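You operate a simulated robot arm through the tools that you are given. There is no shell and no other tool. Be economical: measure what you need, move in short steps, check, and stop when the job is done.

You run a simulated two-armed robot. Do the job below in one go: nothing can be reset, and whatever is moved stays where it is left.

Task
Clamp the ply board at 15 N, varnish its middle, then free it and lay it in the tray.
Fine: put the brush back; the vice gauge ends at 0. Set down upright: varnish brush. A coat counts when it lies all over at full strength: go over it till it gets no stronger.

It is judged by the outcome, as a careful person would: the job done as asked, and still so three seconds after it is handed in. It fails if anything else is knocked over, pushed out of place, dropped, spilled or broken.

Robot
Two 7-joint arms with fingered hands on one trunk, on a base that drives. Base frame: it is fixed to the floor where the robot stands at the start and does not move with it; the origin is under the middle of the robot, x ahead of it, y to its left, z up; the surface under the hand at the start is at about z = 850. Readings come in mm, degrees, newtons and seconds.
The left shoulder is at the start at [21, 214, 1319], the right one opposite. With the tool pointing down near the work surface each hand reaches from about 100 to 580 mm from the robot's upright axis, wherever it stands, measured 20 degrees to its own side. Places, roughly: tray [600, -500, 900]; varnish brush (7x5x8 cm) [500, 300, 900]; vice gauge [600, -100, 900]; vice jaw [500, -200, 900]; vice pad [500, -100, 900]. Payload 3.3 kg a hand.
The TCP of each hand is the grasp point between the finger pads, 26 mm short of the fingertips. In the tool frame z runs along the fingers and y along their closing line. Largest opening 132 mm; the body of the gripper starts 73 mm behind the TCP. The gripper is a hand of 2 fingers: y runs from the thumb to the fingers, the wrist lies at [0, 0, -224] in the tool frame, and closing takes about 1.5 s.
Orientation is that of the tool frame in the base frame, as a unit quaternion [w, x, y, z]. With the fingers straight down and closing along the base's y, the tool's x points along the base's -x, its y along +y and its z along -z.

Tools
- The arms move only by the tool servo_tool. It takes "left_plan", "right_plan" or both (then of equal length, played together; a hand with none holds still); each is a list of rows, each an object (a shift or turn left out is 0, a gripper value left out holds the last) with "claw": the closure, from 0 (fully open) to 1 (shut); "linear": the shift along the tool's x, y, z in units of 20 mm (1.0 is 20 mm), a list of three; "turn": the turn, a rotation vector about the tool's x, y, z in units of 4 degrees (1.0 is 4 degrees), a list of three. In form: [{"claw": claw, "linear": [tx, ty, tz], "turn": [rx, ry, rz]}, ...]. A call has 1 to 12 rows; each row shifts and turns the commanded pose from where the row before left it, along the tool's axes as they then stand. A call with a number of a shift or a turn outside -1 to 1 is refused whole. A row lasts 0.2 s, in which the tool goes at most 50 mm and 8.6 degrees; a call with a longer step from one row to the next is refused whole, and so is a gripper value outside its range. A pose out of reach is approached as far as the arm can. The call stops where the force on the tool passes 90 N (or 10 N more than at its start, if that is more) or the arm is blocked; 0.2 s more then pass. The fingers move at their own pace (about 153 mm/s each) and stop on an object; they squeeze with about 24 N. The grip force told is the motor's: it shows also when the fingers shut on nothing. Time passes only in rows, and 0.2 s behind the last, so rows that do not move let the fingers close. It gives the time, the measured TCP pose, the force on the tool (base axes), the opening and the grip force at its end, in the units of the frame above (readings bear some noise), with the torque about the TCP (base axes, N m) and any sound that the robot's microphone picked up.
- Cameras (640 x 400 px; columns grow to the right, rows downward): "scene" is now at [96.1, 15.7, 1490.8]; the picture's right is [0.19, -0.98, -0.00], its down [-0.57, -0.11, -0.82] and it looks along [0.80, 0.15, -0.58] (base axes); focal length 269 px, centre (320, 200). "left" rides on the left gripper at [-66, -3, -99] in its tool frame; the picture's right is [0.04, -1.00, 0.00], its down [0.83, 0.03, -0.55] and it looks along [0.55, 0.02, 0.83] (tool axes); focal length 261 px, centre (320, 200). "right" rides on the right gripper at [66, -3, -99] in its tool frame; the picture's right is [0.04, 1.00, 0.00], its down [-0.83, 0.03, -0.55] and it looks along [-0.55, 0.02, 0.83] (tool axes); focal length 261 px, centre (320, 200). There is no depth. A picture from a camera that has moved, and an enlarged one, comes with that camera's place and axes in the base frame and with its lens.
- camera(camera): a new picture of that camera. It takes no simulated time.
- slide_trunk(by): slides the trunk up (or, below 0, down) by that many mm; the arms and the scene camera ride with it, the base frame stays. It gives what a move gives, with no picture.
- drive_base(legs): drives the robot by 1 to 6 legs, each [ahead, left, turn to the left] in mm, mm and degrees, along the robot's own axes; the way and the turn of a leg run together, so that a leg with both is an arc; at most 1500 mm and 180 degrees a leg. The arms and the cameras ride along, it lands a little off, and it stops where it bumps. It gives what a move gives.
- preshape(shape, hand): the hand has 2 fingers and takes this shape, open, in about a second: jaw (thumb against the fingers, like two jaws); tri (thumb and two fingers); tip (a fingertip pinch); poke (one finger out to press); point (the index stretched); flat (the hand flat); cup (the hand cupped); fist (a fist). The gripper value then closes the fingers along that shape, each until it touches; the sizes above hold for jaw. It gives what a move gives, with no picture.
- head_to(pan, tilt): turns the head with the scene camera to pan (to the left, within 86 degrees either way) and tilt (down, from -29 to 69), counted from straight ahead of the robot. It gives what a move gives.
- enlarge(camera, box): a new picture of the part [left, top, right, bottom] of that camera's present view, enlarged. It takes no simulated time.
- close_job(): hands the job in; it is judged then, once.

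Go step by step. Nothing tells you exact positions but the pictures and the camera data: compare them with the known pose of the tool, close in by small moves and look again before you grip or let go. The budget is 120 turns and 88 pictures, counting those below and the enlarged ones. Unless the task says otherwise, let go and move clear before handing in, and close with one line.

The tools are called by a JSON object that holds its "fn" and its "kwargs". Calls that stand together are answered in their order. servo_tool: Moves the arms, as the interface text tells. Its arguments: {"type":"object","properties":{"left_plan":{"type":"array","items":{"type":"object","properties":{"claw":{"type":"number"},"linear":{"type":"array","items":{"type":"number"}},"turn":{"type":"array","items":{"type":"number"}}}}},"right_plan":{"type":"array","items":{"type":"object","properties":{"claw":{"type":"number"},"linear":{"type":"array","items":{"type":"number"}},"turn":{"type":"array","items":{"type":"number"}}}}}},"required":[]} The other tools are called the same way: slide_trunk (by) slides the trunk up or down; preshape (shape, hand) gives the hand a shape; drive_base (legs) drives the base; head_to (pan, tilt) turns the head that bears the scene camera; camera (camera) takes a picture; enlarge (camera, box) takes an enlarged picture of a part of a camera's view; close_job () hands the job in.

At the start:

```text
time_s: 0.0
left_tool_pos: [434.9, 181.3, 1270.3]
left_orientation: [0.0, 0.0, 1.0, 0.001]
left_force: [0.1, -0.2, -0.1]
left_moment: [-0.03, 0.01, -0.01]
left_opening: 132.1
left_finger_force: 0.2
left_shape: jaw
right_tool_pos: [427.3, -201.7, 1269.2]
right_orientation: [-0.001, 0.0, 1.0, 0.0]
right_force: [-0.3, -0.5, -0.4]
right_moment: [-0.02, -0.03, -0.03]
right_opening: 131.9
right_finger_force: 0.0
right_shape: jaw
trunk travel left (down, up): [-600.0, 161.0]
robot x, y, heading: [-2.7, -0.0, 0.1]
head pan, tilt: [10.8, 35.3]
```

scene: 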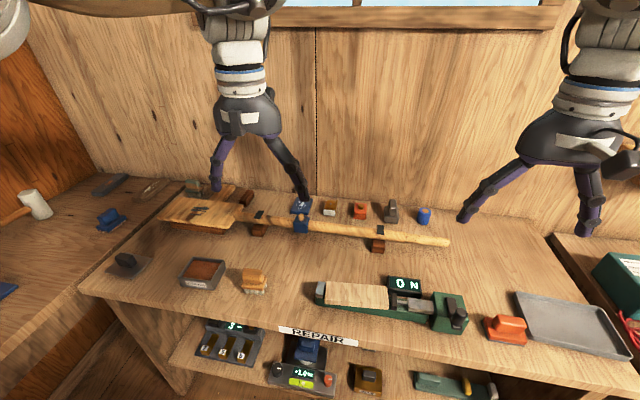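
right: 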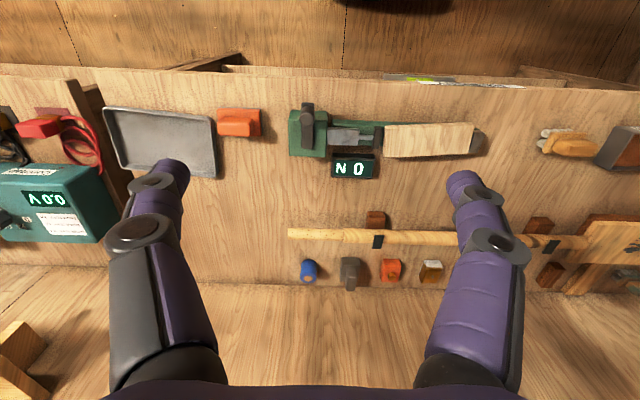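
left: 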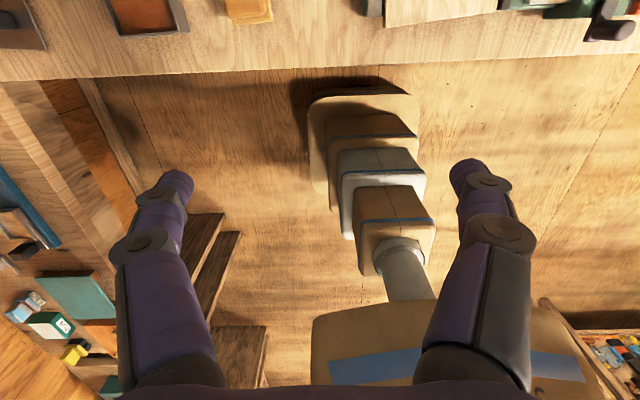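

I see a bench with a green vice holding a board loosely, a gauge reading "0 N", the tray at the right, and several tools at the left that might be the varnish brush. I will look closer first.

{"fn": "enlarge", "kwargs": {"camera": "scene", "box": [300, 250, 480, 362]}}

{"fn": "enlarge", "kwargs": {"camera": "scene", "box": [100, 230, 300, 355]}}

{"fn": "enlarge", "kwargs": {"camera": "right", "box": [270, 80, 500, 220]}}

```text
3.56 times, centred on (390, 306) of scene
camera zoom: at [96.1, 15.7, 1490.8], right [0.19, -0.98, 0.0], down [-0.57, -0.11, -0.82], along [0.8, 0.15, -0.58], focal length 957 px, centre (71, -177)
```

zoom: 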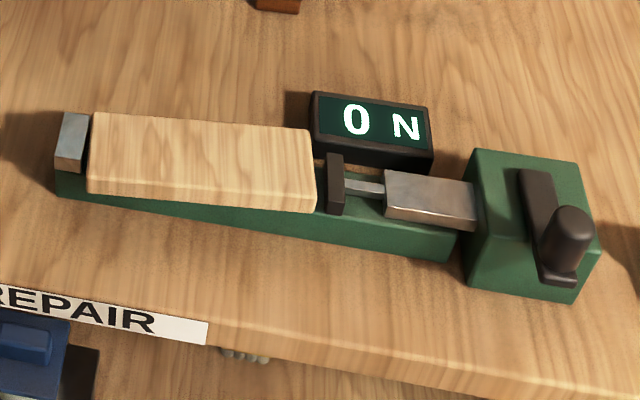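

```text
3.20 times, centred on (200, 292) of scene
camera zoom: at [96.1, 15.7, 1490.8], right [0.19, -0.98, 0.0], down [-0.57, -0.11, -0.82], along [0.8, 0.15, -0.58], focal length 861 px, centre (704, -96)
```

zoom: 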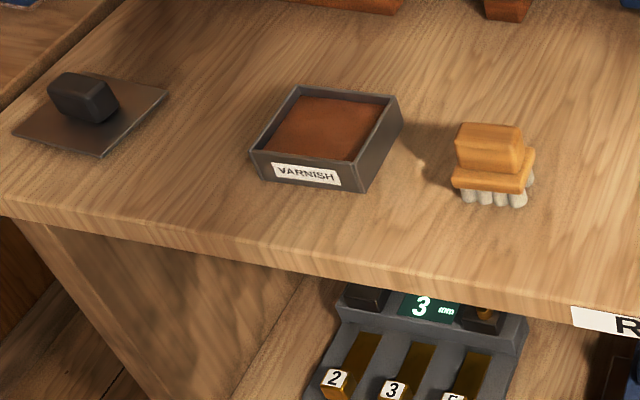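

```text
2.78 times, centred on (385, 150) of right
camera zoom: at [360.8, -202.2, 1368.6], right [-0.04, 1.0, 0.0], down [0.83, 0.03, 0.55], along [0.55, 0.02, -0.83], focal length 725 px, centre (139, 339)
```

zoom: 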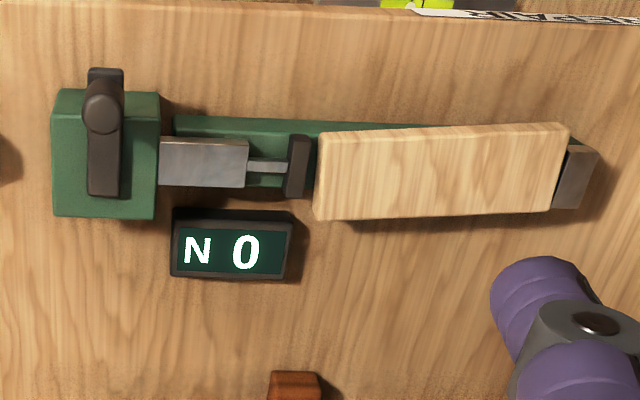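

The vice crank with its upright knob seems to sit near (510, -225), with the board between the pad and a fixed stop near y = 0 to 80. I'll lower the right hand for a closer look at the crank.

{"fn": "servo_tool", "kwargs": {"right_plan": [{"linear": [0, 0, 1]}, {"linear": [0, 0, 1]}, {"linear": [0, 0, 1]}, {"linear": [0, 0, 1]}, {"linear": [0, 0, 1]}, {"linear": [0, 0, 1]}, {"linear": [0, 0, 1]}, {"linear": [0, 0, 1]}, {"linear": [0, 0, 0]}]}}

{"fn": "camera", "kwargs": {"camera": "right"}}

{"fn": "head_to", "kwargs": {"pan": -12, "tilt": 45}}

{"fn": "camera", "kwargs": {"camera": "scene"}}

```text
time_s: 2.0
left_tool_pos: [434.6, 180.9, 1268.7]
left_orientation: [0.0, 0.0, 1.0, 0.0]
left_force: [-0.3, -0.9, -0.2]
left_moment: [-0.04, 0.0, -0.02]
left_opening: 131.6
left_finger_force: 0.0
left_shape: jaw
right_tool_pos: [425.4, -200.6, 1110.4]
right_orientation: [0.001, 0.0, 1.0, 0.0]
right_force: [-0.3, -0.6, -0.2]
right_moment: [-0.01, 0.01, 0.0]
right_opening: 131.9
right_finger_force: 0.0
right_shape: jaw
trunk travel left (down, up): [-600.0, 161.0]
robot x, y, heading: [-0.1, -0.3, -0.3]
head pan, tilt: [10.8, 35.3]
```

```text
81 pictures are left
camera right: at [359.2, -202.2, 1208.7], right [-0.04, 1.0, 0.0], down [0.83, 0.03, 0.55], along [0.55, 0.02, -0.83], focal length 261 px, centre (320, 200)
```

right: 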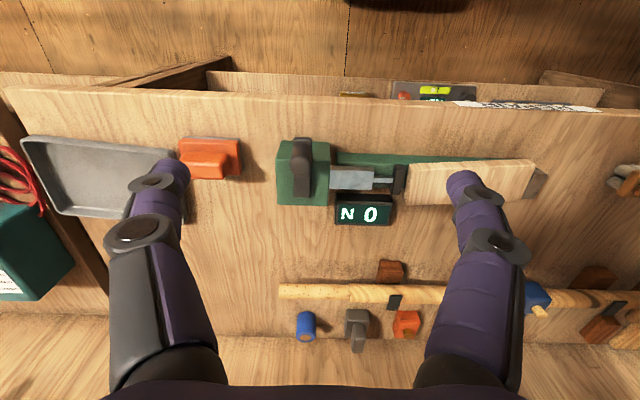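

```text
time_s: 2.9
left_tool_pos: [435.8, 181.5, 1269.1]
left_orientation: [0.0, 0.0, 1.0, 0.0]
left_force: [0.6, 0.3, 0.0]
left_moment: [0.0, -0.02, -0.01]
left_opening: 132.0
left_finger_force: 0.0
left_shape: jaw
right_tool_pos: [424.2, -200.6, 1111.2]
right_orientation: [-0.001, -0.001, 1.0, 0.0]
right_force: [0.6, 0.3, 0.3]
right_moment: [0.01, 0.01, 0.0]
right_opening: 131.8
right_finger_force: 0.1
right_shape: jaw
trunk travel left (down, up): [-600.0, 161.0]
robot x, y, heading: [0.6, -0.0, -0.1]
head pan, tilt: [-12.0, 45.0]
```

```text
80 pictures are left
camera scene: at [89.3, -17.6, 1476.4], right [-0.21, -0.98, 0.0], down [-0.69, 0.15, -0.71], along [0.69, -0.15, -0.71], focal length 269 px, centre (320, 200)
```

scene: 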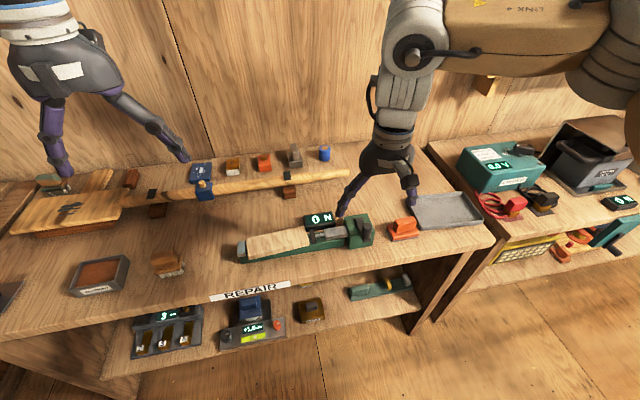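

The gauge comes out near (604, -121, 861) and the knob near (480, -219, 950). I'll enlarge the present view of the crank and the brush for better fixes.

{"fn": "enlarge", "kwargs": {"camera": "right", "box": [250, 110, 410, 235]}}

{"fn": "enlarge", "kwargs": {"camera": "scene", "box": [225, 190, 425, 315]}}

```text
3.20 times, centred on (330, 172) of right
camera zoom: at [359.4, -202.3, 1208.9], right [-0.04, 1.0, 0.0], down [0.83, 0.03, 0.55], along [0.55, 0.02, -0.83], focal length 834 px, centre (288, 288)
```

zoom: 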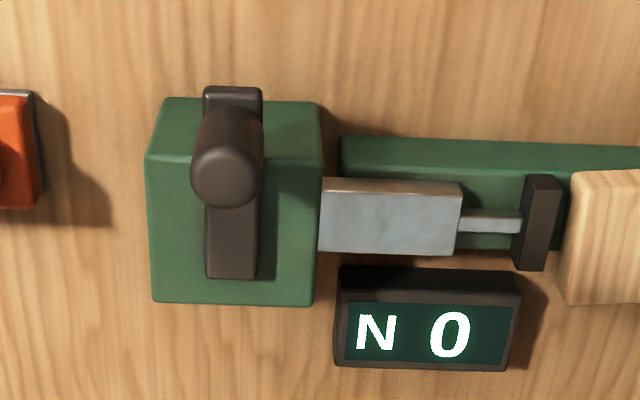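

```text
3.20 times, centred on (325, 252) of scene
camera zoom: at [89.3, -17.6, 1476.4], right [-0.21, -0.98, 0.0], down [-0.69, 0.15, -0.71], along [0.69, -0.15, -0.71], focal length 861 px, centre (304, 32)
```

zoom: 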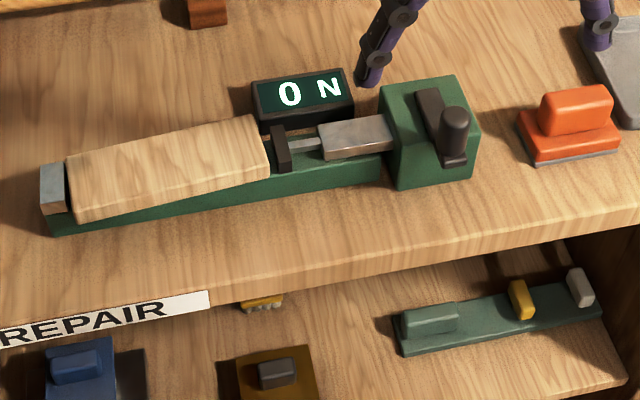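

The knob top works out at about (476, -219, 965), on a lever pivoting near x = 515–526. I'll bring the right hand over it half open, then check.

{"fn": "servo_tool", "kwargs": {"right_plan": [{"linear": [-0.9, -0.3, 0], "claw": 0.4}, {"linear": [-0.9, -0.3, 0]}, {"linear": [-0.8, -0.3, 0]}, {"linear": [0, 0, 1]}, {"linear": [0, 0, 1]}, {"linear": [0, 0, 1]}, {"linear": [0, 0, 1]}, {"linear": [0, 0, 1]}, {"linear": [0, 0, 0]}]}}

{"fn": "camera", "kwargs": {"camera": "right"}}

{"fn": "enlarge", "kwargs": {"camera": "scene", "box": [225, 165, 425, 290]}}

```text
time_s: 4.9
left_tool_pos: [434.3, 180.7, 1270.1]
left_orientation: [0.0, 0.0, 1.0, 0.0]
left_force: [0.5, -0.1, -1.0]
left_moment: [0.03, -0.04, 0.0]
left_opening: 131.8
left_finger_force: 0.0
left_shape: jaw
right_tool_pos: [478.1, -220.2, 1009.2]
right_orientation: [-0.002, 0.0, 1.0, 0.0]
right_force: [-0.7, -0.5, -0.5]
right_moment: [0.01, 0.0, -0.01]
right_opening: 79.7
right_finger_force: 0.1
right_shape: jaw
trunk travel left (down, up): [-600.0, 161.0]
robot x, y, heading: [-4.5, 1.6, -0.1]
head pan, tilt: [-12.0, 45.0]
```

```text
77 pictures are left
camera right: at [412.1, -220.6, 1107.9], right [-0.04, 1.0, 0.0], down [0.83, 0.03, 0.55], along [0.55, 0.02, -0.83], focal length 261 px, centre (320, 200)
```

right: 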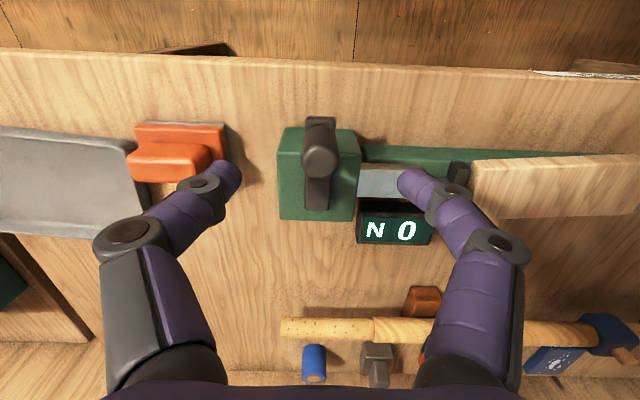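

```text
3.20 times, centred on (325, 228) of scene
camera zoom: at [89.1, -17.7, 1476.4], right [-0.21, -0.98, 0.0], down [-0.69, 0.15, -0.71], along [0.69, -0.15, -0.71], focal length 861 px, centre (304, 112)
```

zoom: 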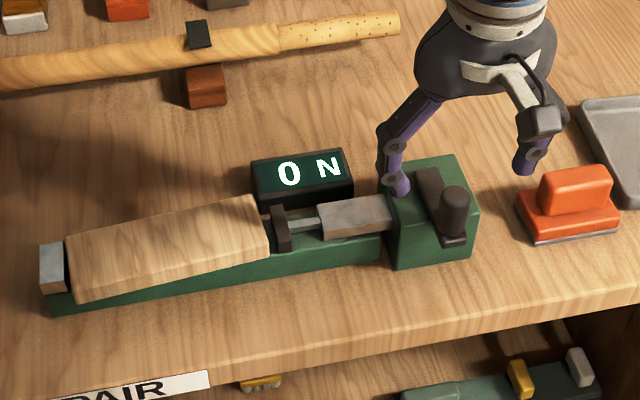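

The fingers straddle the knob in line with it. Lowering 47 mm and closing.

{"fn": "servo_tool", "kwargs": {"right_plan": [{"linear": [0, 0, 1]}, {"linear": [0, 0, 1]}, {"linear": [0, 0, 0.35]}, {"linear": [0, 0, 0], "claw": 1}, {"linear": [0, 0, 0]}, {"linear": [0, 0, 0]}, {"linear": [0, 0, 0]}]}}

{"fn": "enlarge", "kwargs": {"camera": "scene", "box": [225, 165, 425, 290]}}

```text
time_s: 6.5
left_tool_pos: [435.2, 182.0, 1269.0]
left_orientation: [0.0, 0.0, 1.0, 0.0]
left_force: [0.7, 0.1, 0.3]
left_moment: [-0.04, -0.04, -0.02]
left_opening: 131.7
left_finger_force: 0.1
left_shape: jaw
right_tool_pos: [477.5, -218.8, 961.6]
right_orientation: [0.0, -0.001, 1.0, 0.0]
right_force: [-2.6, -0.4, -4.0]
right_moment: [-0.03, 0.01, 0.0]
right_opening: 16.9
right_finger_force: 23.7
right_shape: jaw
trunk travel left (down, up): [-600.0, 161.0]
robot x, y, heading: [1.8, 0.7, 0.2]
head pan, tilt: [-12.0, 45.0]
```

```text
3.20 times, centred on (325, 228) of scene
camera zoom: at [89.3, -17.9, 1476.4], right [-0.21, -0.98, 0.0], down [-0.69, 0.15, -0.71], along [0.69, -0.15, -0.71], focal length 861 px, centre (304, 112)
```

zoom: 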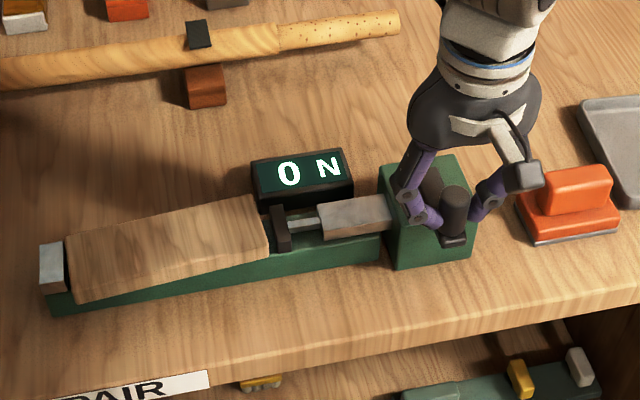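

The knob is gripped. I'll turn the crank clockwise by about 20°, following the arc with the hand and watching the forces.

{"fn": "servo_tool", "kwargs": {"right_plan": [{"linear": [-0.005, 0.157, 0], "turn": [0, 0, 1]}, {"linear": [-0.005, 0.157, 0], "turn": [0, 0, 1]}, {"linear": [-0.005, 0.157, 0], "turn": [0, 0, 1]}, {"linear": [-0.005, 0.157, 0], "turn": [0, 0, 1]}, {"linear": [-0.005, 0.157, 0], "turn": [0, 0, 1]}, {"linear": [0, 0, 0]}]}}

{"fn": "enlarge", "kwargs": {"camera": "scene", "box": [225, 165, 425, 290]}}

```text
time_s: 7.9
left_tool_pos: [435.1, 180.6, 1270.0]
left_orientation: [0.0, -0.001, 1.0, 0.0]
left_force: [0.6, 0.4, -0.5]
left_moment: [0.01, 0.01, 0.02]
left_opening: 131.9
left_finger_force: 0.0
left_shape: jaw
right_tool_pos: [481.2, -202.6, 962.0]
right_orientation: [-0.001, 0.174, 0.985, 0.0]
right_force: [-8.3, 3.6, -18.6]
right_moment: [0.08, 0.15, 0.13]
right_opening: 16.6
right_finger_force: 23.3
right_shape: jaw
trunk travel left (down, up): [-600.0, 161.0]
robot x, y, heading: [0.4, -1.4, 0.1]
head pan, tilt: [-12.0, 45.0]
```

```text
3.20 times, centred on (325, 228) of scene
camera zoom: at [89.6, -17.9, 1476.3], right [-0.21, -0.98, 0.0], down [-0.69, 0.15, -0.71], along [0.69, -0.15, -0.71], focal length 861 px, centre (304, 112)
```

zoom: 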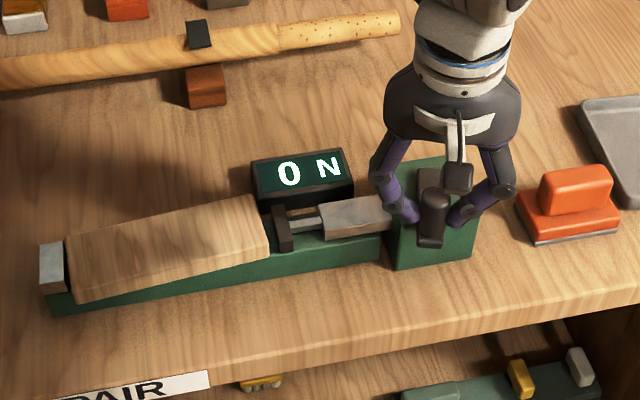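

The crank turned with little force. I'll continue another 40°.

{"fn": "servo_tool", "kwargs": {"right_plan": [{"linear": [-0.006, 0.164, 0], "turn": [0, 0, 1]}, {"linear": [-0.006, 0.164, 0], "turn": [0, 0, 1]}, {"linear": [-0.006, 0.164, 0], "turn": [0, 0, 1]}, {"linear": [-0.006, 0.164, 0], "turn": [0, 0, 1]}, {"linear": [-0.006, 0.164, 0], "turn": [0, 0, 1]}, {"linear": [-0.006, 0.164, 0], "turn": [0, 0, 1]}, {"linear": [-0.006, 0.164, 0], "turn": [0, 0, 1]}, {"linear": [-0.006, 0.164, 0], "turn": [0, 0, 1]}, {"linear": [-0.006, 0.164, 0], "turn": [0, 0, 1]}, {"linear": [-0.006, 0.164, 0], "turn": [0, 0, 1]}, {"linear": [0, 0, 0]}]}}

{"fn": "enlarge", "kwargs": {"camera": "scene", "box": [225, 165, 425, 290]}}

```text
time_s: 10.3
left_tool_pos: [435.1, 182.2, 1268.6]
left_orientation: [0.0, 0.0, 1.0, -0.001]
left_force: [0.2, -0.9, -0.3]
left_moment: [0.01, 0.0, -0.03]
left_opening: 131.7
left_finger_force: 0.2
left_shape: jaw
right_tool_pos: [501.6, -177.9, 964.1]
right_orientation: [0.0, 0.501, 0.865, 0.0]
right_force: [-10.1, 6.0, -8.1]
right_moment: [0.17, 0.19, 0.09]
right_opening: 15.6
right_finger_force: 24.1
right_shape: jaw
trunk travel left (down, up): [-600.0, 161.0]
robot x, y, heading: [-2.1, -0.2, 0.3]
head pan, tilt: [-12.0, 45.0]
```

```text
3.20 times, centred on (325, 228) of scene
camera zoom: at [88.2, -17.2, 1476.5], right [-0.21, -0.98, 0.0], down [-0.69, 0.15, -0.71], along [0.69, -0.15, -0.71], focal length 861 px, centre (304, 112)
```

zoom: 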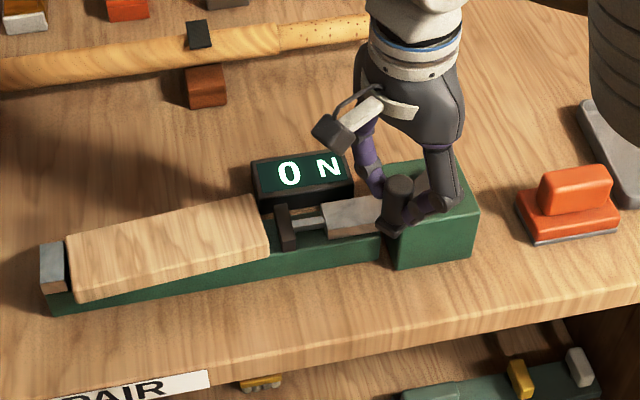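

Clockwise moved the pad away from the board, so counter-clockwise tightens. I'll turn back.

{"fn": "servo_tool", "kwargs": {"right_plan": [{"linear": [-0.006, -0.162, 0], "turn": [0, 0, -1]}, {"linear": [-0.006, -0.162, 0], "turn": [0, 0, -1]}, {"linear": [-0.006, -0.162, 0], "turn": [0, 0, -1]}, {"linear": [-0.006, -0.162, 0], "turn": [0, 0, -1]}, {"linear": [-0.006, -0.162, 0], "turn": [0, 0, -1]}, {"linear": [-0.006, -0.162, 0], "turn": [0, 0, -1]}, {"linear": [-0.006, -0.162, 0], "turn": [0, 0, -1]}, {"linear": [-0.006, -0.162, 0], "turn": [0, 0, -1]}, {"linear": [-0.006, -0.162, 0], "turn": [0, 0, -1]}, {"linear": [-0.006, -0.162, 0], "turn": [0, 0, -1]}, {"linear": [-0.006, -0.162, 0], "turn": [0, 0, -1]}, {"linear": [-0.006, -0.162, 0], "turn": [0, 0, -1]}]}}

{"fn": "servo_tool", "kwargs": {"right_plan": [{"linear": [-0.006, -0.162, 0], "turn": [0, 0, -1]}, {"linear": [-0.006, -0.162, 0], "turn": [0, 0, -1]}, {"linear": [-0.006, -0.162, 0], "turn": [0, 0, -1]}, {"linear": [-0.006, -0.162, 0], "turn": [0, 0, -1]}, {"linear": [-0.006, -0.162, 0], "turn": [0, 0, -1]}, {"linear": [-0.006, -0.162, 0], "turn": [0, 0, -1]}, {"linear": [-0.006, -0.162, 0], "turn": [0, 0, -1]}, {"linear": [-0.006, -0.162, 0], "turn": [0, 0, -1]}, {"linear": [-0.006, -0.162, 0], "turn": [0, 0, -1]}, {"linear": [0, 0, 0]}]}}

{"fn": "enlarge", "kwargs": {"camera": "scene", "box": [225, 165, 425, 290]}}

```text
time_s: 12.9
left_tool_pos: [435.9, 181.3, 1268.8]
left_orientation: [0.0, 0.0, 1.0, 0.0]
left_force: [-0.1, -0.9, -1.0]
left_moment: [0.0, 0.01, -0.03]
left_opening: 131.9
left_finger_force: 0.0
left_shape: jaw
right_tool_pos: [478.9, -209.6, 961.4]
right_orientation: [0.0, 0.104, 0.995, 0.0]
right_force: [-5.6, 1.8, -7.7]
right_moment: [0.06, 0.11, -0.03]
right_opening: 15.1
right_finger_force: 23.9
right_shape: jaw
trunk travel left (down, up): [-600.0, 161.0]
robot x, y, heading: [-1.8, -0.9, 0.0]
head pan, tilt: [-12.0, 45.0]
```

```text
time_s: 15.1
left_tool_pos: [435.9, 180.5, 1269.9]
left_orientation: [0.0, 0.0, 1.0, 0.0]
left_force: [0.5, 0.4, 0.0]
left_moment: [0.0, 0.0, 0.01]
left_opening: 131.6
left_finger_force: 0.0
left_shape: jaw
right_tool_pos: [482.3, -238.4, 962.3]
right_orientation: [-0.002, -0.208, 0.978, 0.0]
right_force: [-3.3, -4.8, -4.5]
right_moment: [-0.15, 0.06, -0.25]
right_opening: 15.3
right_finger_force: 23.6
right_shape: jaw
trunk travel left (down, up): [-600.0, 161.0]
robot x, y, heading: [0.5, 0.4, 0.1]
head pan, tilt: [-12.0, 45.0]
```

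```text
3.20 times, centred on (325, 228) of scene
camera zoom: at [89.3, -18.6, 1476.4], right [-0.21, -0.98, 0.0], down [-0.69, 0.15, -0.71], along [0.69, -0.15, -0.71], focal length 861 px, centre (304, 112)
```

zoom: 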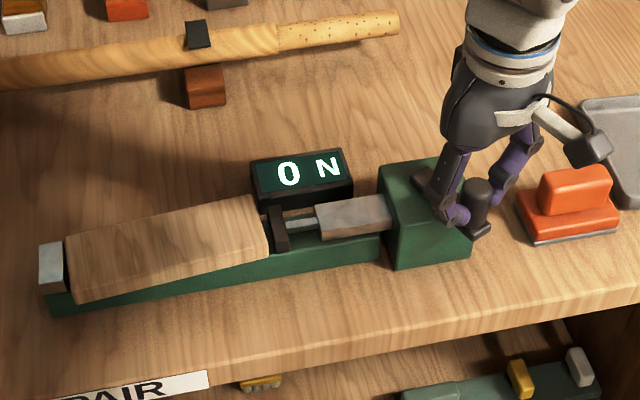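

Now the pad moves toward the board. I'll continue counter-clockwise 24° at a time and read the gauge.

{"fn": "servo_tool", "kwargs": {"right_plan": [{"linear": [-0.006, -0.162, 0], "turn": [0, 0, -1]}, {"linear": [-0.006, -0.162, 0], "turn": [0, 0, -1]}, {"linear": [-0.006, -0.162, 0], "turn": [0, 0, -1]}, {"linear": [-0.006, -0.162, 0], "turn": [0, 0, -1]}, {"linear": [-0.006, -0.162, 0], "turn": [0, 0, -1]}, {"linear": [-0.006, -0.162, 0], "turn": [0, 0, -1]}, {"linear": [0, 0, 0]}]}}

{"fn": "enlarge", "kwargs": {"camera": "scene", "box": [225, 165, 425, 290]}}

```text
time_s: 16.7
left_tool_pos: [434.2, 180.3, 1270.3]
left_orientation: [0.0, 0.0, 1.0, 0.002]
left_force: [0.0, -0.4, 0.2]
left_moment: [-0.04, -0.03, -0.01]
left_opening: 131.7
left_finger_force: 0.1
left_shape: jaw
right_tool_pos: [491.8, -255.0, 961.7]
right_orientation: [0.0, -0.407, 0.914, 0.0]
right_force: [-2.8, -10.0, -0.3]
right_moment: [-0.25, 0.06, -0.28]
right_opening: 15.7
right_finger_force: 24.3
right_shape: jaw
trunk travel left (down, up): [-600.0, 161.0]
robot x, y, heading: [-0.2, -0.0, 0.1]
head pan, tilt: [-12.0, 45.0]
```

```text
3.20 times, centred on (325, 228) of scene
camera zoom: at [88.9, -19.4, 1476.4], right [-0.21, -0.98, 0.0], down [-0.69, 0.15, -0.71], along [0.69, -0.15, -0.71], focal length 861 px, centre (304, 112)
```

zoom: 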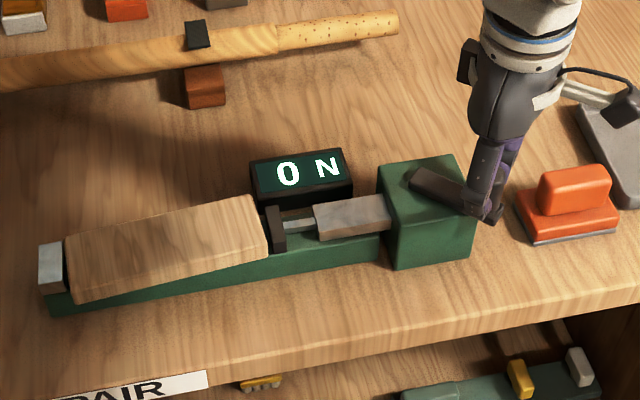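

Pad almost touches the board. Another 16°.

{"fn": "servo_tool", "kwargs": {"right_plan": [{"linear": [-0.006, -0.162, 0], "turn": [0, 0, -1]}, {"linear": [-0.006, -0.162, 0], "turn": [0, 0, -1]}, {"linear": [-0.006, -0.162, 0], "turn": [0, 0, -1]}, {"linear": [-0.006, -0.162, 0], "turn": [0, 0, -1]}, {"linear": [0, 0, 0]}]}}

{"fn": "enlarge", "kwargs": {"camera": "scene", "box": [225, 165, 425, 290]}}

```text
time_s: 17.9
left_tool_pos: [434.3, 178.5, 1271.0]
left_orientation: [0.0, 0.001, 1.0, 0.0]
left_force: [-0.4, -0.2, 0.8]
left_moment: [0.01, -0.05, 0.01]
left_opening: 131.7
left_finger_force: 0.1
left_shape: jaw
right_tool_pos: [504.2, -261.7, 962.0]
right_orientation: [0.0, -0.53, 0.848, 0.0]
right_force: [-4.1, -17.3, 0.7]
right_moment: [-0.36, 0.07, -0.22]
right_opening: 15.7
right_finger_force: 24.1
right_shape: jaw
trunk travel left (down, up): [-600.0, 161.0]
robot x, y, heading: [1.2, -1.6, 0.0]
head pan, tilt: [-12.0, 45.0]
```

```text
3.20 times, centred on (325, 228) of scene
camera zoom: at [88.4, -20.4, 1476.4], right [-0.21, -0.98, 0.0], down [-0.69, 0.15, -0.71], along [0.69, -0.15, -0.71], focal length 861 px, centre (304, 112)
```

zoom: 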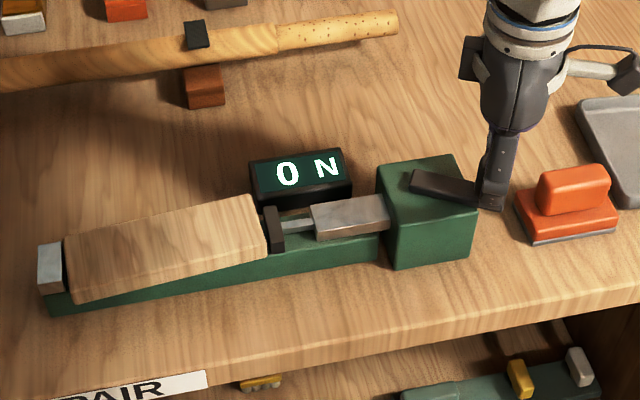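

Still 0 N and the pad is nearly at the board. Another 20°, with the hand shifted slightly outward to relieve the side force.

{"fn": "servo_tool", "kwargs": {"right_plan": [{"linear": [0.07, -0.166, 0], "turn": [0, 0, -1]}, {"linear": [0.04, -0.166, 0], "turn": [0, 0, -1]}, {"linear": [-0.006, -0.166, 0], "turn": [0, 0, -1]}, {"linear": [-0.006, -0.166, 0], "turn": [0, 0, -1]}, {"linear": [-0.006, -0.166, 0], "turn": [0, 0, -1]}, {"linear": [0, 0, 0]}]}}

{"fn": "enlarge", "kwargs": {"camera": "scene", "box": [225, 165, 425, 290]}}

```text
time_s: 19.3
left_tool_pos: [435.5, 179.8, 1269.8]
left_orientation: [0.0, 0.001, 1.0, 0.001]
left_force: [-0.1, 0.6, -0.2]
left_moment: [0.01, -0.01, -0.01]
left_opening: 131.9
left_finger_force: 0.1
left_shape: jaw
right_tool_pos: [518.5, -269.4, 962.1]
right_orientation: [0.0, -0.67, 0.743, 0.0]
right_force: [0.1, -9.2, -0.8]
right_moment: [-0.2, 0.01, -0.12]
right_opening: 15.3
right_finger_force: 24.5
right_shape: jaw
trunk travel left (down, up): [-600.0, 161.0]
robot x, y, heading: [0.4, 1.1, 0.1]
head pan, tilt: [-12.0, 45.0]
```

```text
3.20 times, centred on (325, 228) of scene
camera zoom: at [89.3, -19.3, 1476.4], right [-0.21, -0.98, 0.0], down [-0.69, 0.15, -0.71], along [0.69, -0.15, -0.71], focal length 861 px, centre (304, 112)
```

zoom: 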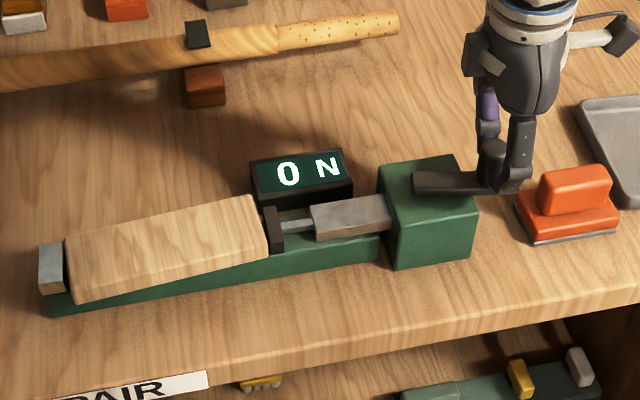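

Still 0 N; continuing 24° more.

{"fn": "servo_tool", "kwargs": {"right_plan": [{"linear": [-0.006, -0.168, 0], "turn": [0, 0, -1]}, {"linear": [-0.006, -0.168, 0], "turn": [0, 0, -1]}, {"linear": [-0.006, -0.168, 0], "turn": [0, 0, -1]}, {"linear": [-0.006, -0.168, 0], "turn": [0, 0, -1]}, {"linear": [-0.006, -0.168, 0], "turn": [0, 0, -1]}, {"linear": [-0.006, -0.168, 0], "turn": [0, 0, -1]}, {"linear": [0, 0, 0]}]}}

{"fn": "enlarge", "kwargs": {"camera": "scene", "box": [225, 165, 425, 290]}}

```text
time_s: 20.9
left_tool_pos: [435.1, 184.2, 1268.7]
left_orientation: [-0.001, -0.001, 1.0, -0.001]
left_force: [-0.3, 1.4, -0.4]
left_moment: [-0.04, 0.04, 0.0]
left_opening: 131.9
left_finger_force: 0.0
left_shape: jaw
right_tool_pos: [533.4, -251.7, 962.7]
right_orientation: [-0.001, 0.811, -0.584, -0.004]
right_force: [-4.9, 13.2, -3.4]
right_moment: [0.21, 0.09, 0.02]
right_opening: 10.1
right_finger_force: 24.4
right_shape: jaw
right hand out of reach, approached as far as the arm can: row 6
trunk travel left (down, up): [-600.0, 161.0]
robot x, y, heading: [-1.3, -0.4, 0.2]
head pan, tilt: [-12.0, 45.0]
```

```text
3.20 times, centred on (325, 228) of scene
camera zoom: at [88.8, -13.9, 1476.4], right [-0.21, -0.98, 0.0], down [-0.69, 0.14, -0.71], along [0.69, -0.15, -0.71], focal length 861 px, centre (304, 112)
```

zoom: 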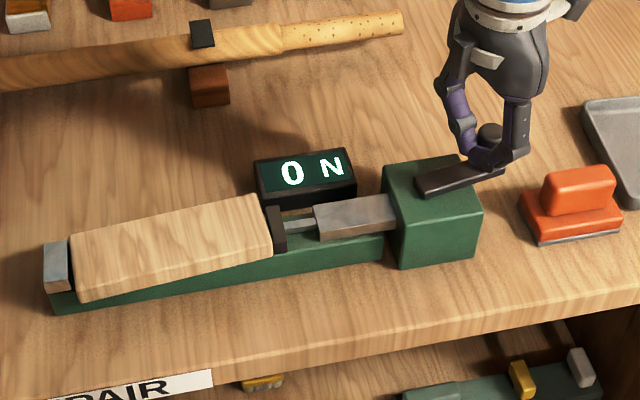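

The wrist reached its limit at about −108°, and the knob is sliding from the pads. I'll open, rise, and swing the wrist back to regrip with the hand turned half round.

{"fn": "servo_tool", "kwargs": {"right_plan": [{"claw": 0.4}, {}, {}, {"linear": [0, 0, -1]}, {"linear": [0, 0, -1]}, {"linear": [0, 0, -1]}]}}

{"fn": "camera", "kwargs": {"camera": "right"}}

{"fn": "enlarge", "kwargs": {"camera": "scene", "box": [225, 165, 425, 290]}}

```text
time_s: 22.3
left_tool_pos: [435.0, 181.2, 1270.6]
left_orientation: [0.0, 0.001, 1.0, -0.001]
left_force: [0.0, -0.1, 0.0]
left_moment: [0.01, -0.03, -0.01]
left_opening: 131.9
left_finger_force: 0.0
left_shape: jaw
right_tool_pos: [533.1, -260.6, 1022.5]
right_orientation: [0.001, 0.808, -0.589, -0.001]
right_force: [-0.8, -0.2, -0.2]
right_moment: [0.01, 0.02, 0.03]
right_opening: 79.0
right_finger_force: 0.1
right_shape: jaw
trunk travel left (down, up): [-600.0, 161.0]
robot x, y, heading: [-2.7, 1.2, 0.1]
head pan, tilt: [-12.0, 45.0]
```

```text
67 pictures are left
camera right: at [555.4, -321.0, 1121.7], right [-0.94, -0.35, 0.0], down [-0.29, 0.78, 0.55], along [-0.19, 0.52, -0.83], focal length 261 px, centre (320, 200)
```

right: 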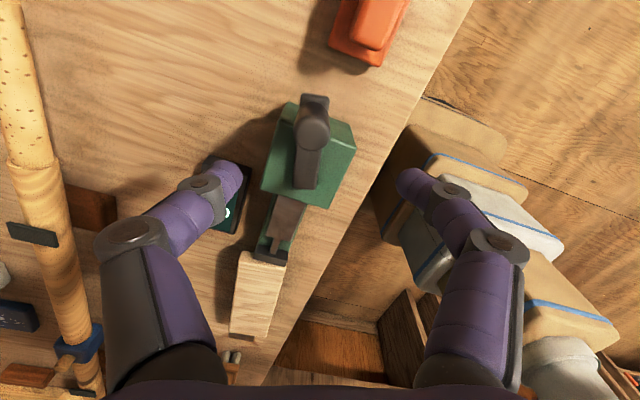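

```text
3.20 times, centred on (325, 228) of scene
camera zoom: at [89.1, -17.8, 1476.4], right [-0.21, -0.98, 0.0], down [-0.69, 0.15, -0.71], along [0.69, -0.15, -0.71], focal length 861 px, centre (304, 112)
```

zoom: 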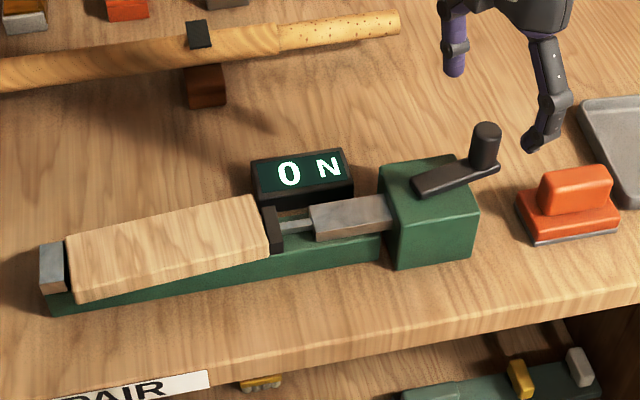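

The knob is at about (538, -268) now, crank about 105° round with R≈50 about (525, -219). Turning the wrist back by 180° above it.

{"fn": "servo_tool", "kwargs": {"right_plan": [{"turn": [0, 0, 1]}, {"turn": [0, 0, 1]}, {"turn": [0, 0, 1]}, {"turn": [0, 0, 1]}, {"turn": [0, 0, 1]}, {"turn": [0, 0, 1]}, {"turn": [0, 0, 1]}, {"turn": [0, 0, 1]}, {"turn": [0, 0, 1]}, {"turn": [0, 0, 1]}, {"turn": [0, 0, 1]}, {"turn": [0, 0, 1]}]}}

{"fn": "servo_tool", "kwargs": {"right_plan": [{"turn": [0, 0, 1]}, {"turn": [0, 0, 1]}, {"turn": [0, 0, 1]}, {"turn": [0, 0, 1]}, {"turn": [0, 0, 1]}, {"turn": [0, 0, 1]}, {"turn": [0, 0, 1]}, {"turn": [0, 0, 1]}, {"turn": [0, 0, 1]}, {"turn": [0, 0, 1]}, {"turn": [0, 0, 1]}, {"turn": [0, 0, 1]}]}}

{"fn": "servo_tool", "kwargs": {"right_plan": [{"turn": [0, 0, 1]}, {"turn": [0, 0, 1]}, {"turn": [0, 0, 1]}, {"turn": [0, 0, 1]}, {"turn": [0, 0, 1]}, {"turn": [0, 0, 1]}, {"turn": [0, 0, 1]}, {"turn": [0, 0, 1]}, {"turn": [0, 0, 1]}, {"turn": [0, 0, 1]}, {"turn": [0, 0, 1]}, {"turn": [0, 0, 1]}]}}

{"fn": "servo_tool", "kwargs": {"right_plan": [{"turn": [0, 0, 1]}, {"turn": [0, 0, 1]}, {"turn": [0, 0, 1]}, {"turn": [0, 0, 1]}, {"turn": [0, 0, 1]}, {"turn": [0, 0, 1]}, {"turn": [0, 0, 1]}, {"turn": [0, 0, 1]}, {"turn": [0, 0, 1]}, {}]}}

```text
time_s: 24.9
left_tool_pos: [434.2, 181.1, 1269.8]
left_orientation: [0.0, 0.0, 1.0, 0.0]
left_force: [-0.1, 0.3, -0.3]
left_moment: [0.02, -0.02, -0.04]
left_opening: 132.2
left_finger_force: 0.1
left_shape: jaw
right_tool_pos: [534.0, -261.2, 1022.1]
right_orientation: [0.0, -0.5, 0.866, 0.0]
right_force: [-0.1, 0.6, -0.1]
right_moment: [0.01, -0.02, 0.01]
right_opening: 78.8
right_finger_force: 0.1
right_shape: jaw
trunk travel left (down, up): [-600.0, 161.0]
robot x, y, heading: [3.3, 0.8, 0.2]
head pan, tilt: [-12.0, 45.0]
```

```text
time_s: 27.5
left_tool_pos: [435.4, 181.6, 1269.3]
left_orientation: [0.001, 0.0, 1.0, 0.0]
left_force: [0.4, -0.1, -0.4]
left_moment: [0.02, 0.01, -0.03]
left_opening: 131.9
left_finger_force: 0.0
left_shape: jaw
right_tool_pos: [534.0, -261.4, 1022.6]
right_orientation: [-0.001, -0.104, 0.995, 0.0]
right_force: [0.0, -0.6, -0.7]
right_moment: [0.01, 0.0, 0.01]
right_opening: 78.9
right_finger_force: 0.1
right_shape: jaw
trunk travel left (down, up): [-600.0, 161.0]
robot x, y, heading: [1.0, 0.3, 0.1]
head pan, tilt: [-12.0, 45.0]
```

```text
time_s: 30.1
left_tool_pos: [435.3, 181.5, 1270.0]
left_orientation: [0.0, 0.0, 1.0, 0.0]
left_force: [-0.2, 0.1, -0.1]
left_moment: [0.02, 0.0, -0.01]
left_opening: 131.9
left_finger_force: 0.1
left_shape: jaw
right_tool_pos: [535.6, -262.1, 1022.7]
right_orientation: [0.0, 0.31, 0.951, 0.0]
right_force: [0.4, -0.1, -0.9]
right_moment: [0.0, 0.01, 0.0]
right_opening: 78.7
right_finger_force: 0.1
right_shape: jaw
trunk travel left (down, up): [-600.0, 161.0]
robot x, y, heading: [-0.4, -0.0, -0.1]
head pan, tilt: [-12.0, 45.0]
```

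```text
time_s: 32.3
left_tool_pos: [435.6, 180.9, 1270.2]
left_orientation: [0.0, 0.0, 1.0, 0.0]
left_force: [0.3, -0.4, 0.7]
left_moment: [0.01, 0.0, -0.01]
left_opening: 131.9
left_finger_force: 0.0
left_shape: jaw
right_tool_pos: [534.8, -259.9, 1023.7]
right_orientation: [0.0, 0.588, 0.809, -0.001]
right_force: [0.0, 0.3, 0.2]
right_moment: [0.0, 0.03, 0.0]
right_opening: 79.0
right_finger_force: 0.0
right_shape: jaw
trunk travel left (down, up): [-600.0, 161.0]
robot x, y, heading: [2.5, -1.3, -0.1]
head pan, tilt: [-12.0, 45.0]
```

Moving onto the knob: shift to (538, -268), lower and close.

{"fn": "servo_tool", "kwargs": {"right_plan": [{"linear": [-0.46, 0.02, 0], "turn": [0, 0, 0.75]}, {"linear": [0, 0, 1]}, {"linear": [0, 0, 1]}, {"linear": [0, 0, 1]}, {"linear": [0, 0, 0.05], "claw": 1}, {}, {}, {}, {}]}}

{"fn": "camera", "kwargs": {"camera": "right"}}

{"fn": "enlarge", "kwargs": {"camera": "scene", "box": [225, 165, 425, 290]}}

```text
time_s: 34.3
left_tool_pos: [435.6, 180.6, 1269.3]
left_orientation: [0.001, -0.001, 1.0, 0.0]
left_force: [0.4, -0.4, 0.3]
left_moment: [-0.01, 0.02, 0.0]
left_opening: 131.8
left_finger_force: 0.1
left_shape: jaw
right_tool_pos: [535.6, -269.3, 961.5]
right_orientation: [-0.001, 0.609, 0.793, 0.002]
right_force: [-0.2, -1.2, -2.7]
right_moment: [0.0, 0.01, 0.04]
right_opening: 18.2
right_finger_force: 23.8
right_shape: jaw
trunk travel left (down, up): [-600.0, 161.0]
robot x, y, heading: [1.9, 2.1, -0.1]
head pan, tilt: [-12.0, 45.0]
```

```text
65 pictures are left
camera right: at [517.2, -205.8, 1060.7], right [0.95, 0.3, 0.0], down [0.25, -0.8, 0.55], along [0.16, -0.53, -0.83], focal length 261 px, centre (320, 200)
```

right: 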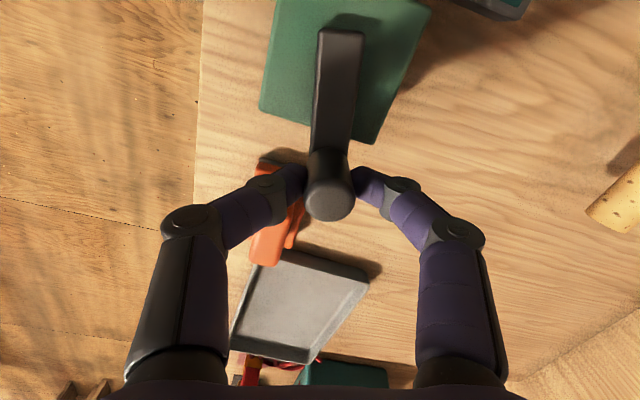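

```text
3.20 times, centred on (325, 228) of scene
camera zoom: at [89.7, -18.0, 1476.4], right [-0.21, -0.98, 0.0], down [-0.69, 0.15, -0.71], along [0.69, -0.15, -0.71], focal length 861 px, centre (304, 112)
```

zoom: 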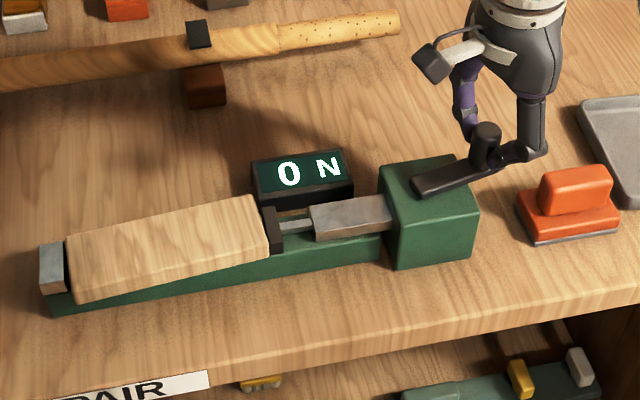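

Good centred grip (18 mm). Continuing counter-clockwise 28°.

{"fn": "servo_tool", "kwargs": {"right_plan": [{"linear": [0.006, 0.174, 0], "turn": [0, 0, -1]}, {"linear": [0.006, 0.174, 0], "turn": [0, 0, -1]}, {"linear": [0.006, 0.174, 0], "turn": [0, 0, -1]}, {"linear": [0.006, 0.174, 0], "turn": [0, 0, -1]}, {"linear": [0.006, 0.174, 0], "turn": [0, 0, -1]}, {"linear": [0.006, 0.174, 0], "turn": [0, 0, -1]}, {"linear": [0.006, 0.174, 0], "turn": [0, 0, -1]}, {}]}}

{"fn": "enlarge", "kwargs": {"camera": "scene", "box": [225, 165, 425, 290]}}

```text
time_s: 36.1
left_tool_pos: [434.9, 181.6, 1270.4]
left_orientation: [-0.001, 0.0, 1.0, 0.0]
left_force: [-0.3, 0.7, 0.4]
left_moment: [0.01, 0.01, 0.0]
left_opening: 131.9
left_finger_force: 0.1
left_shape: jaw
right_tool_pos: [534.4, -235.9, 965.8]
right_orientation: [-0.001, 0.399, 0.917, 0.001]
right_force: [0.0, -0.6, -0.6]
right_moment: [0.0, 0.0, -0.01]
right_opening: 10.8
right_finger_force: 23.9
right_shape: jaw
right hand out of reach, approached as far as the arm can: row 1, 4, 6, 7
trunk travel left (down, up): [-600.0, 161.0]
robot x, y, heading: [1.4, -0.3, 0.0]
head pan, tilt: [-12.0, 45.0]
```

```text
3.20 times, centred on (325, 228) of scene
camera zoom: at [89.3, -17.9, 1476.4], right [-0.21, -0.98, 0.0], down [-0.69, 0.15, -0.71], along [0.69, -0.15, -0.71], focal length 861 px, centre (304, 112)
```

zoom: 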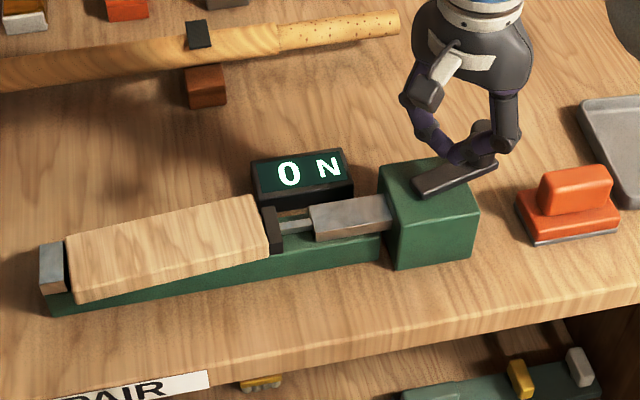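

The arm ran out of reach there and slipped off the knob. I'll open, rise, then drive the base a bit closer to the bench and to the right.

{"fn": "servo_tool", "kwargs": {"right_plan": [{"claw": 0.4}, {}, {"linear": [0, 0, -1]}, {"linear": [0, 0, -1]}, {"linear": [0, 0, -1]}, {"linear": [0, 0, -1]}, {"linear": [0, 0, -1]}]}}

{"fn": "drive_base", "kwargs": {"legs": [[100, -60, 0]]}}

{"fn": "camera", "kwargs": {"camera": "scene"}}

```text
time_s: 37.7
left_tool_pos: [435.1, 182.5, 1269.3]
left_orientation: [0.0, 0.0, 1.0, 0.0]
left_force: [0.1, -0.9, -0.4]
left_moment: [0.03, -0.02, -0.01]
left_opening: 131.7
left_finger_force: 0.1
left_shape: jaw
right_tool_pos: [536.0, -236.0, 1064.4]
right_orientation: [0.0, 0.398, 0.917, 0.0]
right_force: [-0.4, -0.1, 0.9]
right_moment: [0.01, -0.01, 0.01]
right_opening: 78.7
right_finger_force: 0.0
right_shape: jaw
trunk travel left (down, up): [-600.0, 161.0]
robot x, y, heading: [0.6, 2.5, 0.3]
head pan, tilt: [-12.0, 45.0]
```

```text
time_s: 38.9
left_tool_pos: [537.1, 117.7, 1268.8]
left_orientation: [-0.001, 0.0, 1.0, 0.0]
left_force: [1.3, -0.4, -0.2]
left_moment: [-0.01, -0.01, 0.01]
left_opening: 131.6
left_finger_force: 0.0
left_shape: jaw
right_tool_pos: [636.7, -298.7, 1063.6]
right_orientation: [-0.001, 0.399, 0.917, -0.001]
right_force: [0.5, -0.6, -0.4]
right_moment: [0.01, 0.02, 0.0]
right_opening: 78.8
right_finger_force: 0.1
right_shape: jaw
trunk travel left (down, up): [-600.0, 161.0]
robot x, y, heading: [98.0, -61.2, -0.1]
head pan, tilt: [-12.0, 45.0]
```

```text
62 pictures are left
camera scene: at [190.7, -80.5, 1476.3], right [-0.21, -0.98, 0.0], down [-0.69, 0.15, -0.71], along [0.69, -0.15, -0.71], focal length 269 px, centre (320, 200)
```

scene: 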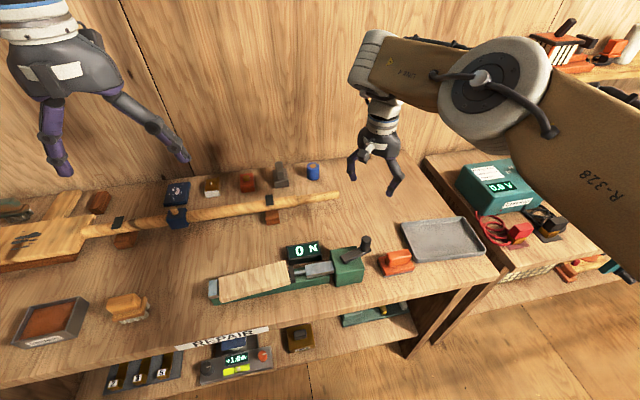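

Driving worked. I'll locate the knob again from here.

{"fn": "enlarge", "kwargs": {"camera": "scene", "box": [200, 205, 400, 330]}}

{"fn": "enlarge", "kwargs": {"camera": "right", "box": [160, 0, 480, 200]}}

```text
3.20 times, centred on (300, 268) of scene
camera zoom: at [190.7, -80.5, 1476.3], right [-0.21, -0.98, 0.0], down [-0.69, 0.15, -0.71], along [0.69, -0.15, -0.71], focal length 861 px, centre (384, -16)
```

zoom: 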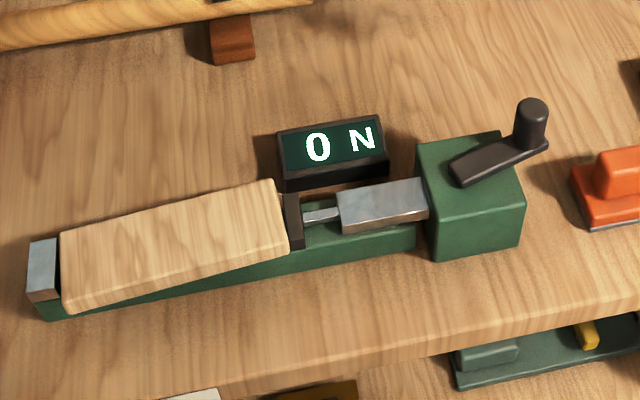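

```text
2.00 times, centred on (320, 100) of right
camera zoom: at [589.7, -252.1, 1163.3], right [0.7, 0.71, 0.0], down [0.59, -0.59, 0.55], along [0.39, -0.39, -0.83], focal length 521 px, centre (320, 400)
```

zoom: 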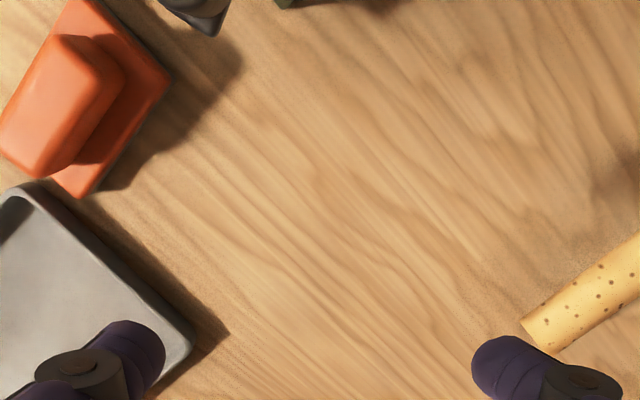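

The knob is still near (538–542, -268). Moving above it, re-turning the wrist to 75°.

{"fn": "servo_tool", "kwargs": {"right_plan": [{"linear": [0.9, -0.51, 0]}, {"linear": [0.9, -0.51, 0]}, {"linear": [0.9, -0.51, 0]}, {"linear": [0.9, -0.51, 0]}, {"linear": [0.87, -0.5, 0], "turn": [0, 0, 1]}, {"turn": [0, 0, 1]}, {"turn": [0, 0, 1]}, {"turn": [0, 0, 1]}, {"turn": [0, 0, 1]}, {"turn": [0, 0, 1]}, {"turn": [0, 0, 1]}, {}]}}

{"fn": "enlarge", "kwargs": {"camera": "right", "box": [160, 50, 480, 250]}}

```text
time_s: 41.5
left_tool_pos: [537.0, 117.7, 1269.4]
left_orientation: [0.001, 0.002, 1.0, 0.0]
left_force: [0.3, -0.7, 0.3]
left_moment: [-0.01, 0.03, 0.0]
left_opening: 131.8
left_finger_force: 0.1
left_shape: jaw
right_tool_pos: [536.9, -268.1, 1064.9]
right_orientation: [0.0, 0.61, 0.792, 0.0]
right_force: [0.3, 0.4, -1.0]
right_moment: [0.0, -0.01, -0.03]
right_opening: 78.6
right_finger_force: 0.0
right_shape: jaw
trunk travel left (down, up): [-600.0, 161.0]
robot x, y, heading: [100.4, -63.8, 0.1]
head pan, tilt: [-12.0, 45.0]
```

```text
2.00 times, centred on (320, 150) of right
camera zoom: at [517.5, -204.4, 1164.2], right [0.96, 0.29, 0.0], down [0.25, -0.8, 0.55], along [0.16, -0.53, -0.83], focal length 521 px, centre (320, 300)
```

zoom: 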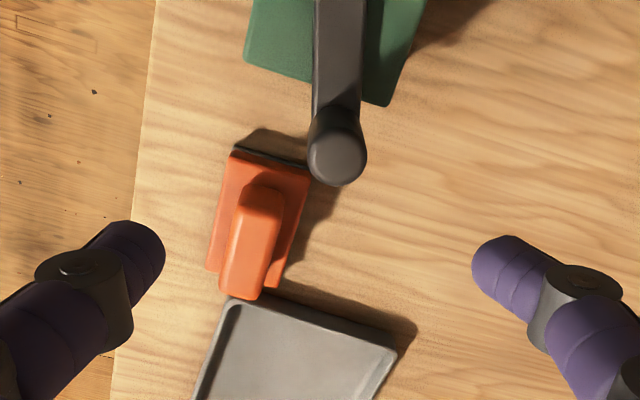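

Knob seen at about (542, -267): small shift, lower and grip.

{"fn": "servo_tool", "kwargs": {"right_plan": [{"linear": [0, 0.22, 1]}, {"linear": [0, 0, 1]}, {"linear": [0, 0, 1]}, {"linear": [0, 0, 1]}, {"linear": [0, 0, 1]}, {"linear": [0, 0, 0.15], "claw": 1}, {}, {}, {}, {}]}}

{"fn": "servo_tool", "kwargs": {"right_plan": [{"linear": [0.006, 0.174, 0], "turn": [0, 0, -1]}, {"linear": [0.006, 0.174, 0], "turn": [0, 0, -1]}, {"linear": [0.006, 0.174, 0], "turn": [0, 0, -1]}, {"linear": [0.006, 0.174, 0], "turn": [0, 0, -1]}, {"linear": [0.006, 0.174, 0], "turn": [0, 0, -1]}, {}]}}

{"fn": "enlarge", "kwargs": {"camera": "scene", "box": [200, 205, 400, 330]}}

```text
time_s: 43.7
left_tool_pos: [536.1, 118.8, 1270.1]
left_orientation: [0.0, 0.001, 1.0, -0.001]
left_force: [-0.4, -0.5, -1.1]
left_moment: [-0.02, -0.01, -0.01]
left_opening: 131.8
left_finger_force: 0.0
left_shape: jaw
right_tool_pos: [540.7, -267.5, 962.3]
right_orientation: [-0.001, 0.609, 0.793, -0.001]
right_force: [0.2, 2.3, -4.3]
right_moment: [0.07, 0.0, 0.02]
right_opening: 18.5
right_finger_force: 23.9
right_shape: jaw
trunk travel left (down, up): [-600.0, 161.0]
robot x, y, heading: [97.6, -64.5, 0.1]
head pan, tilt: [-12.0, 45.0]
```

```text
time_s: 45.1
left_tool_pos: [535.1, 116.8, 1268.9]
left_orientation: [0.0, 0.001, 1.0, 0.001]
left_force: [0.0, 0.2, -0.5]
left_moment: [0.01, -0.03, -0.04]
left_opening: 131.8
left_finger_force: 0.0
left_shape: jaw
right_tool_pos: [557.2, -260.5, 961.4]
right_orientation: [-0.001, 0.462, 0.887, -0.001]
right_force: [-4.2, 1.0, -6.3]
right_moment: [0.0, 0.07, 0.01]
right_opening: 18.4
right_finger_force: 24.3
right_shape: jaw
trunk travel left (down, up): [-600.0, 161.0]
robot x, y, heading: [98.4, -63.9, -0.3]
head pan, tilt: [-12.0, 45.0]
```

```text
3.20 times, centred on (300, 268) of scene
camera zoom: at [189.5, -79.9, 1476.4], right [-0.21, -0.98, 0.0], down [-0.69, 0.15, -0.71], along [0.69, -0.15, -0.71], focal length 861 px, centre (384, -16)
```

zoom: 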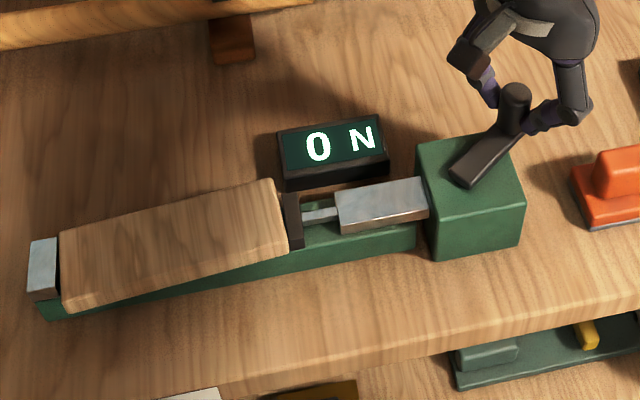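

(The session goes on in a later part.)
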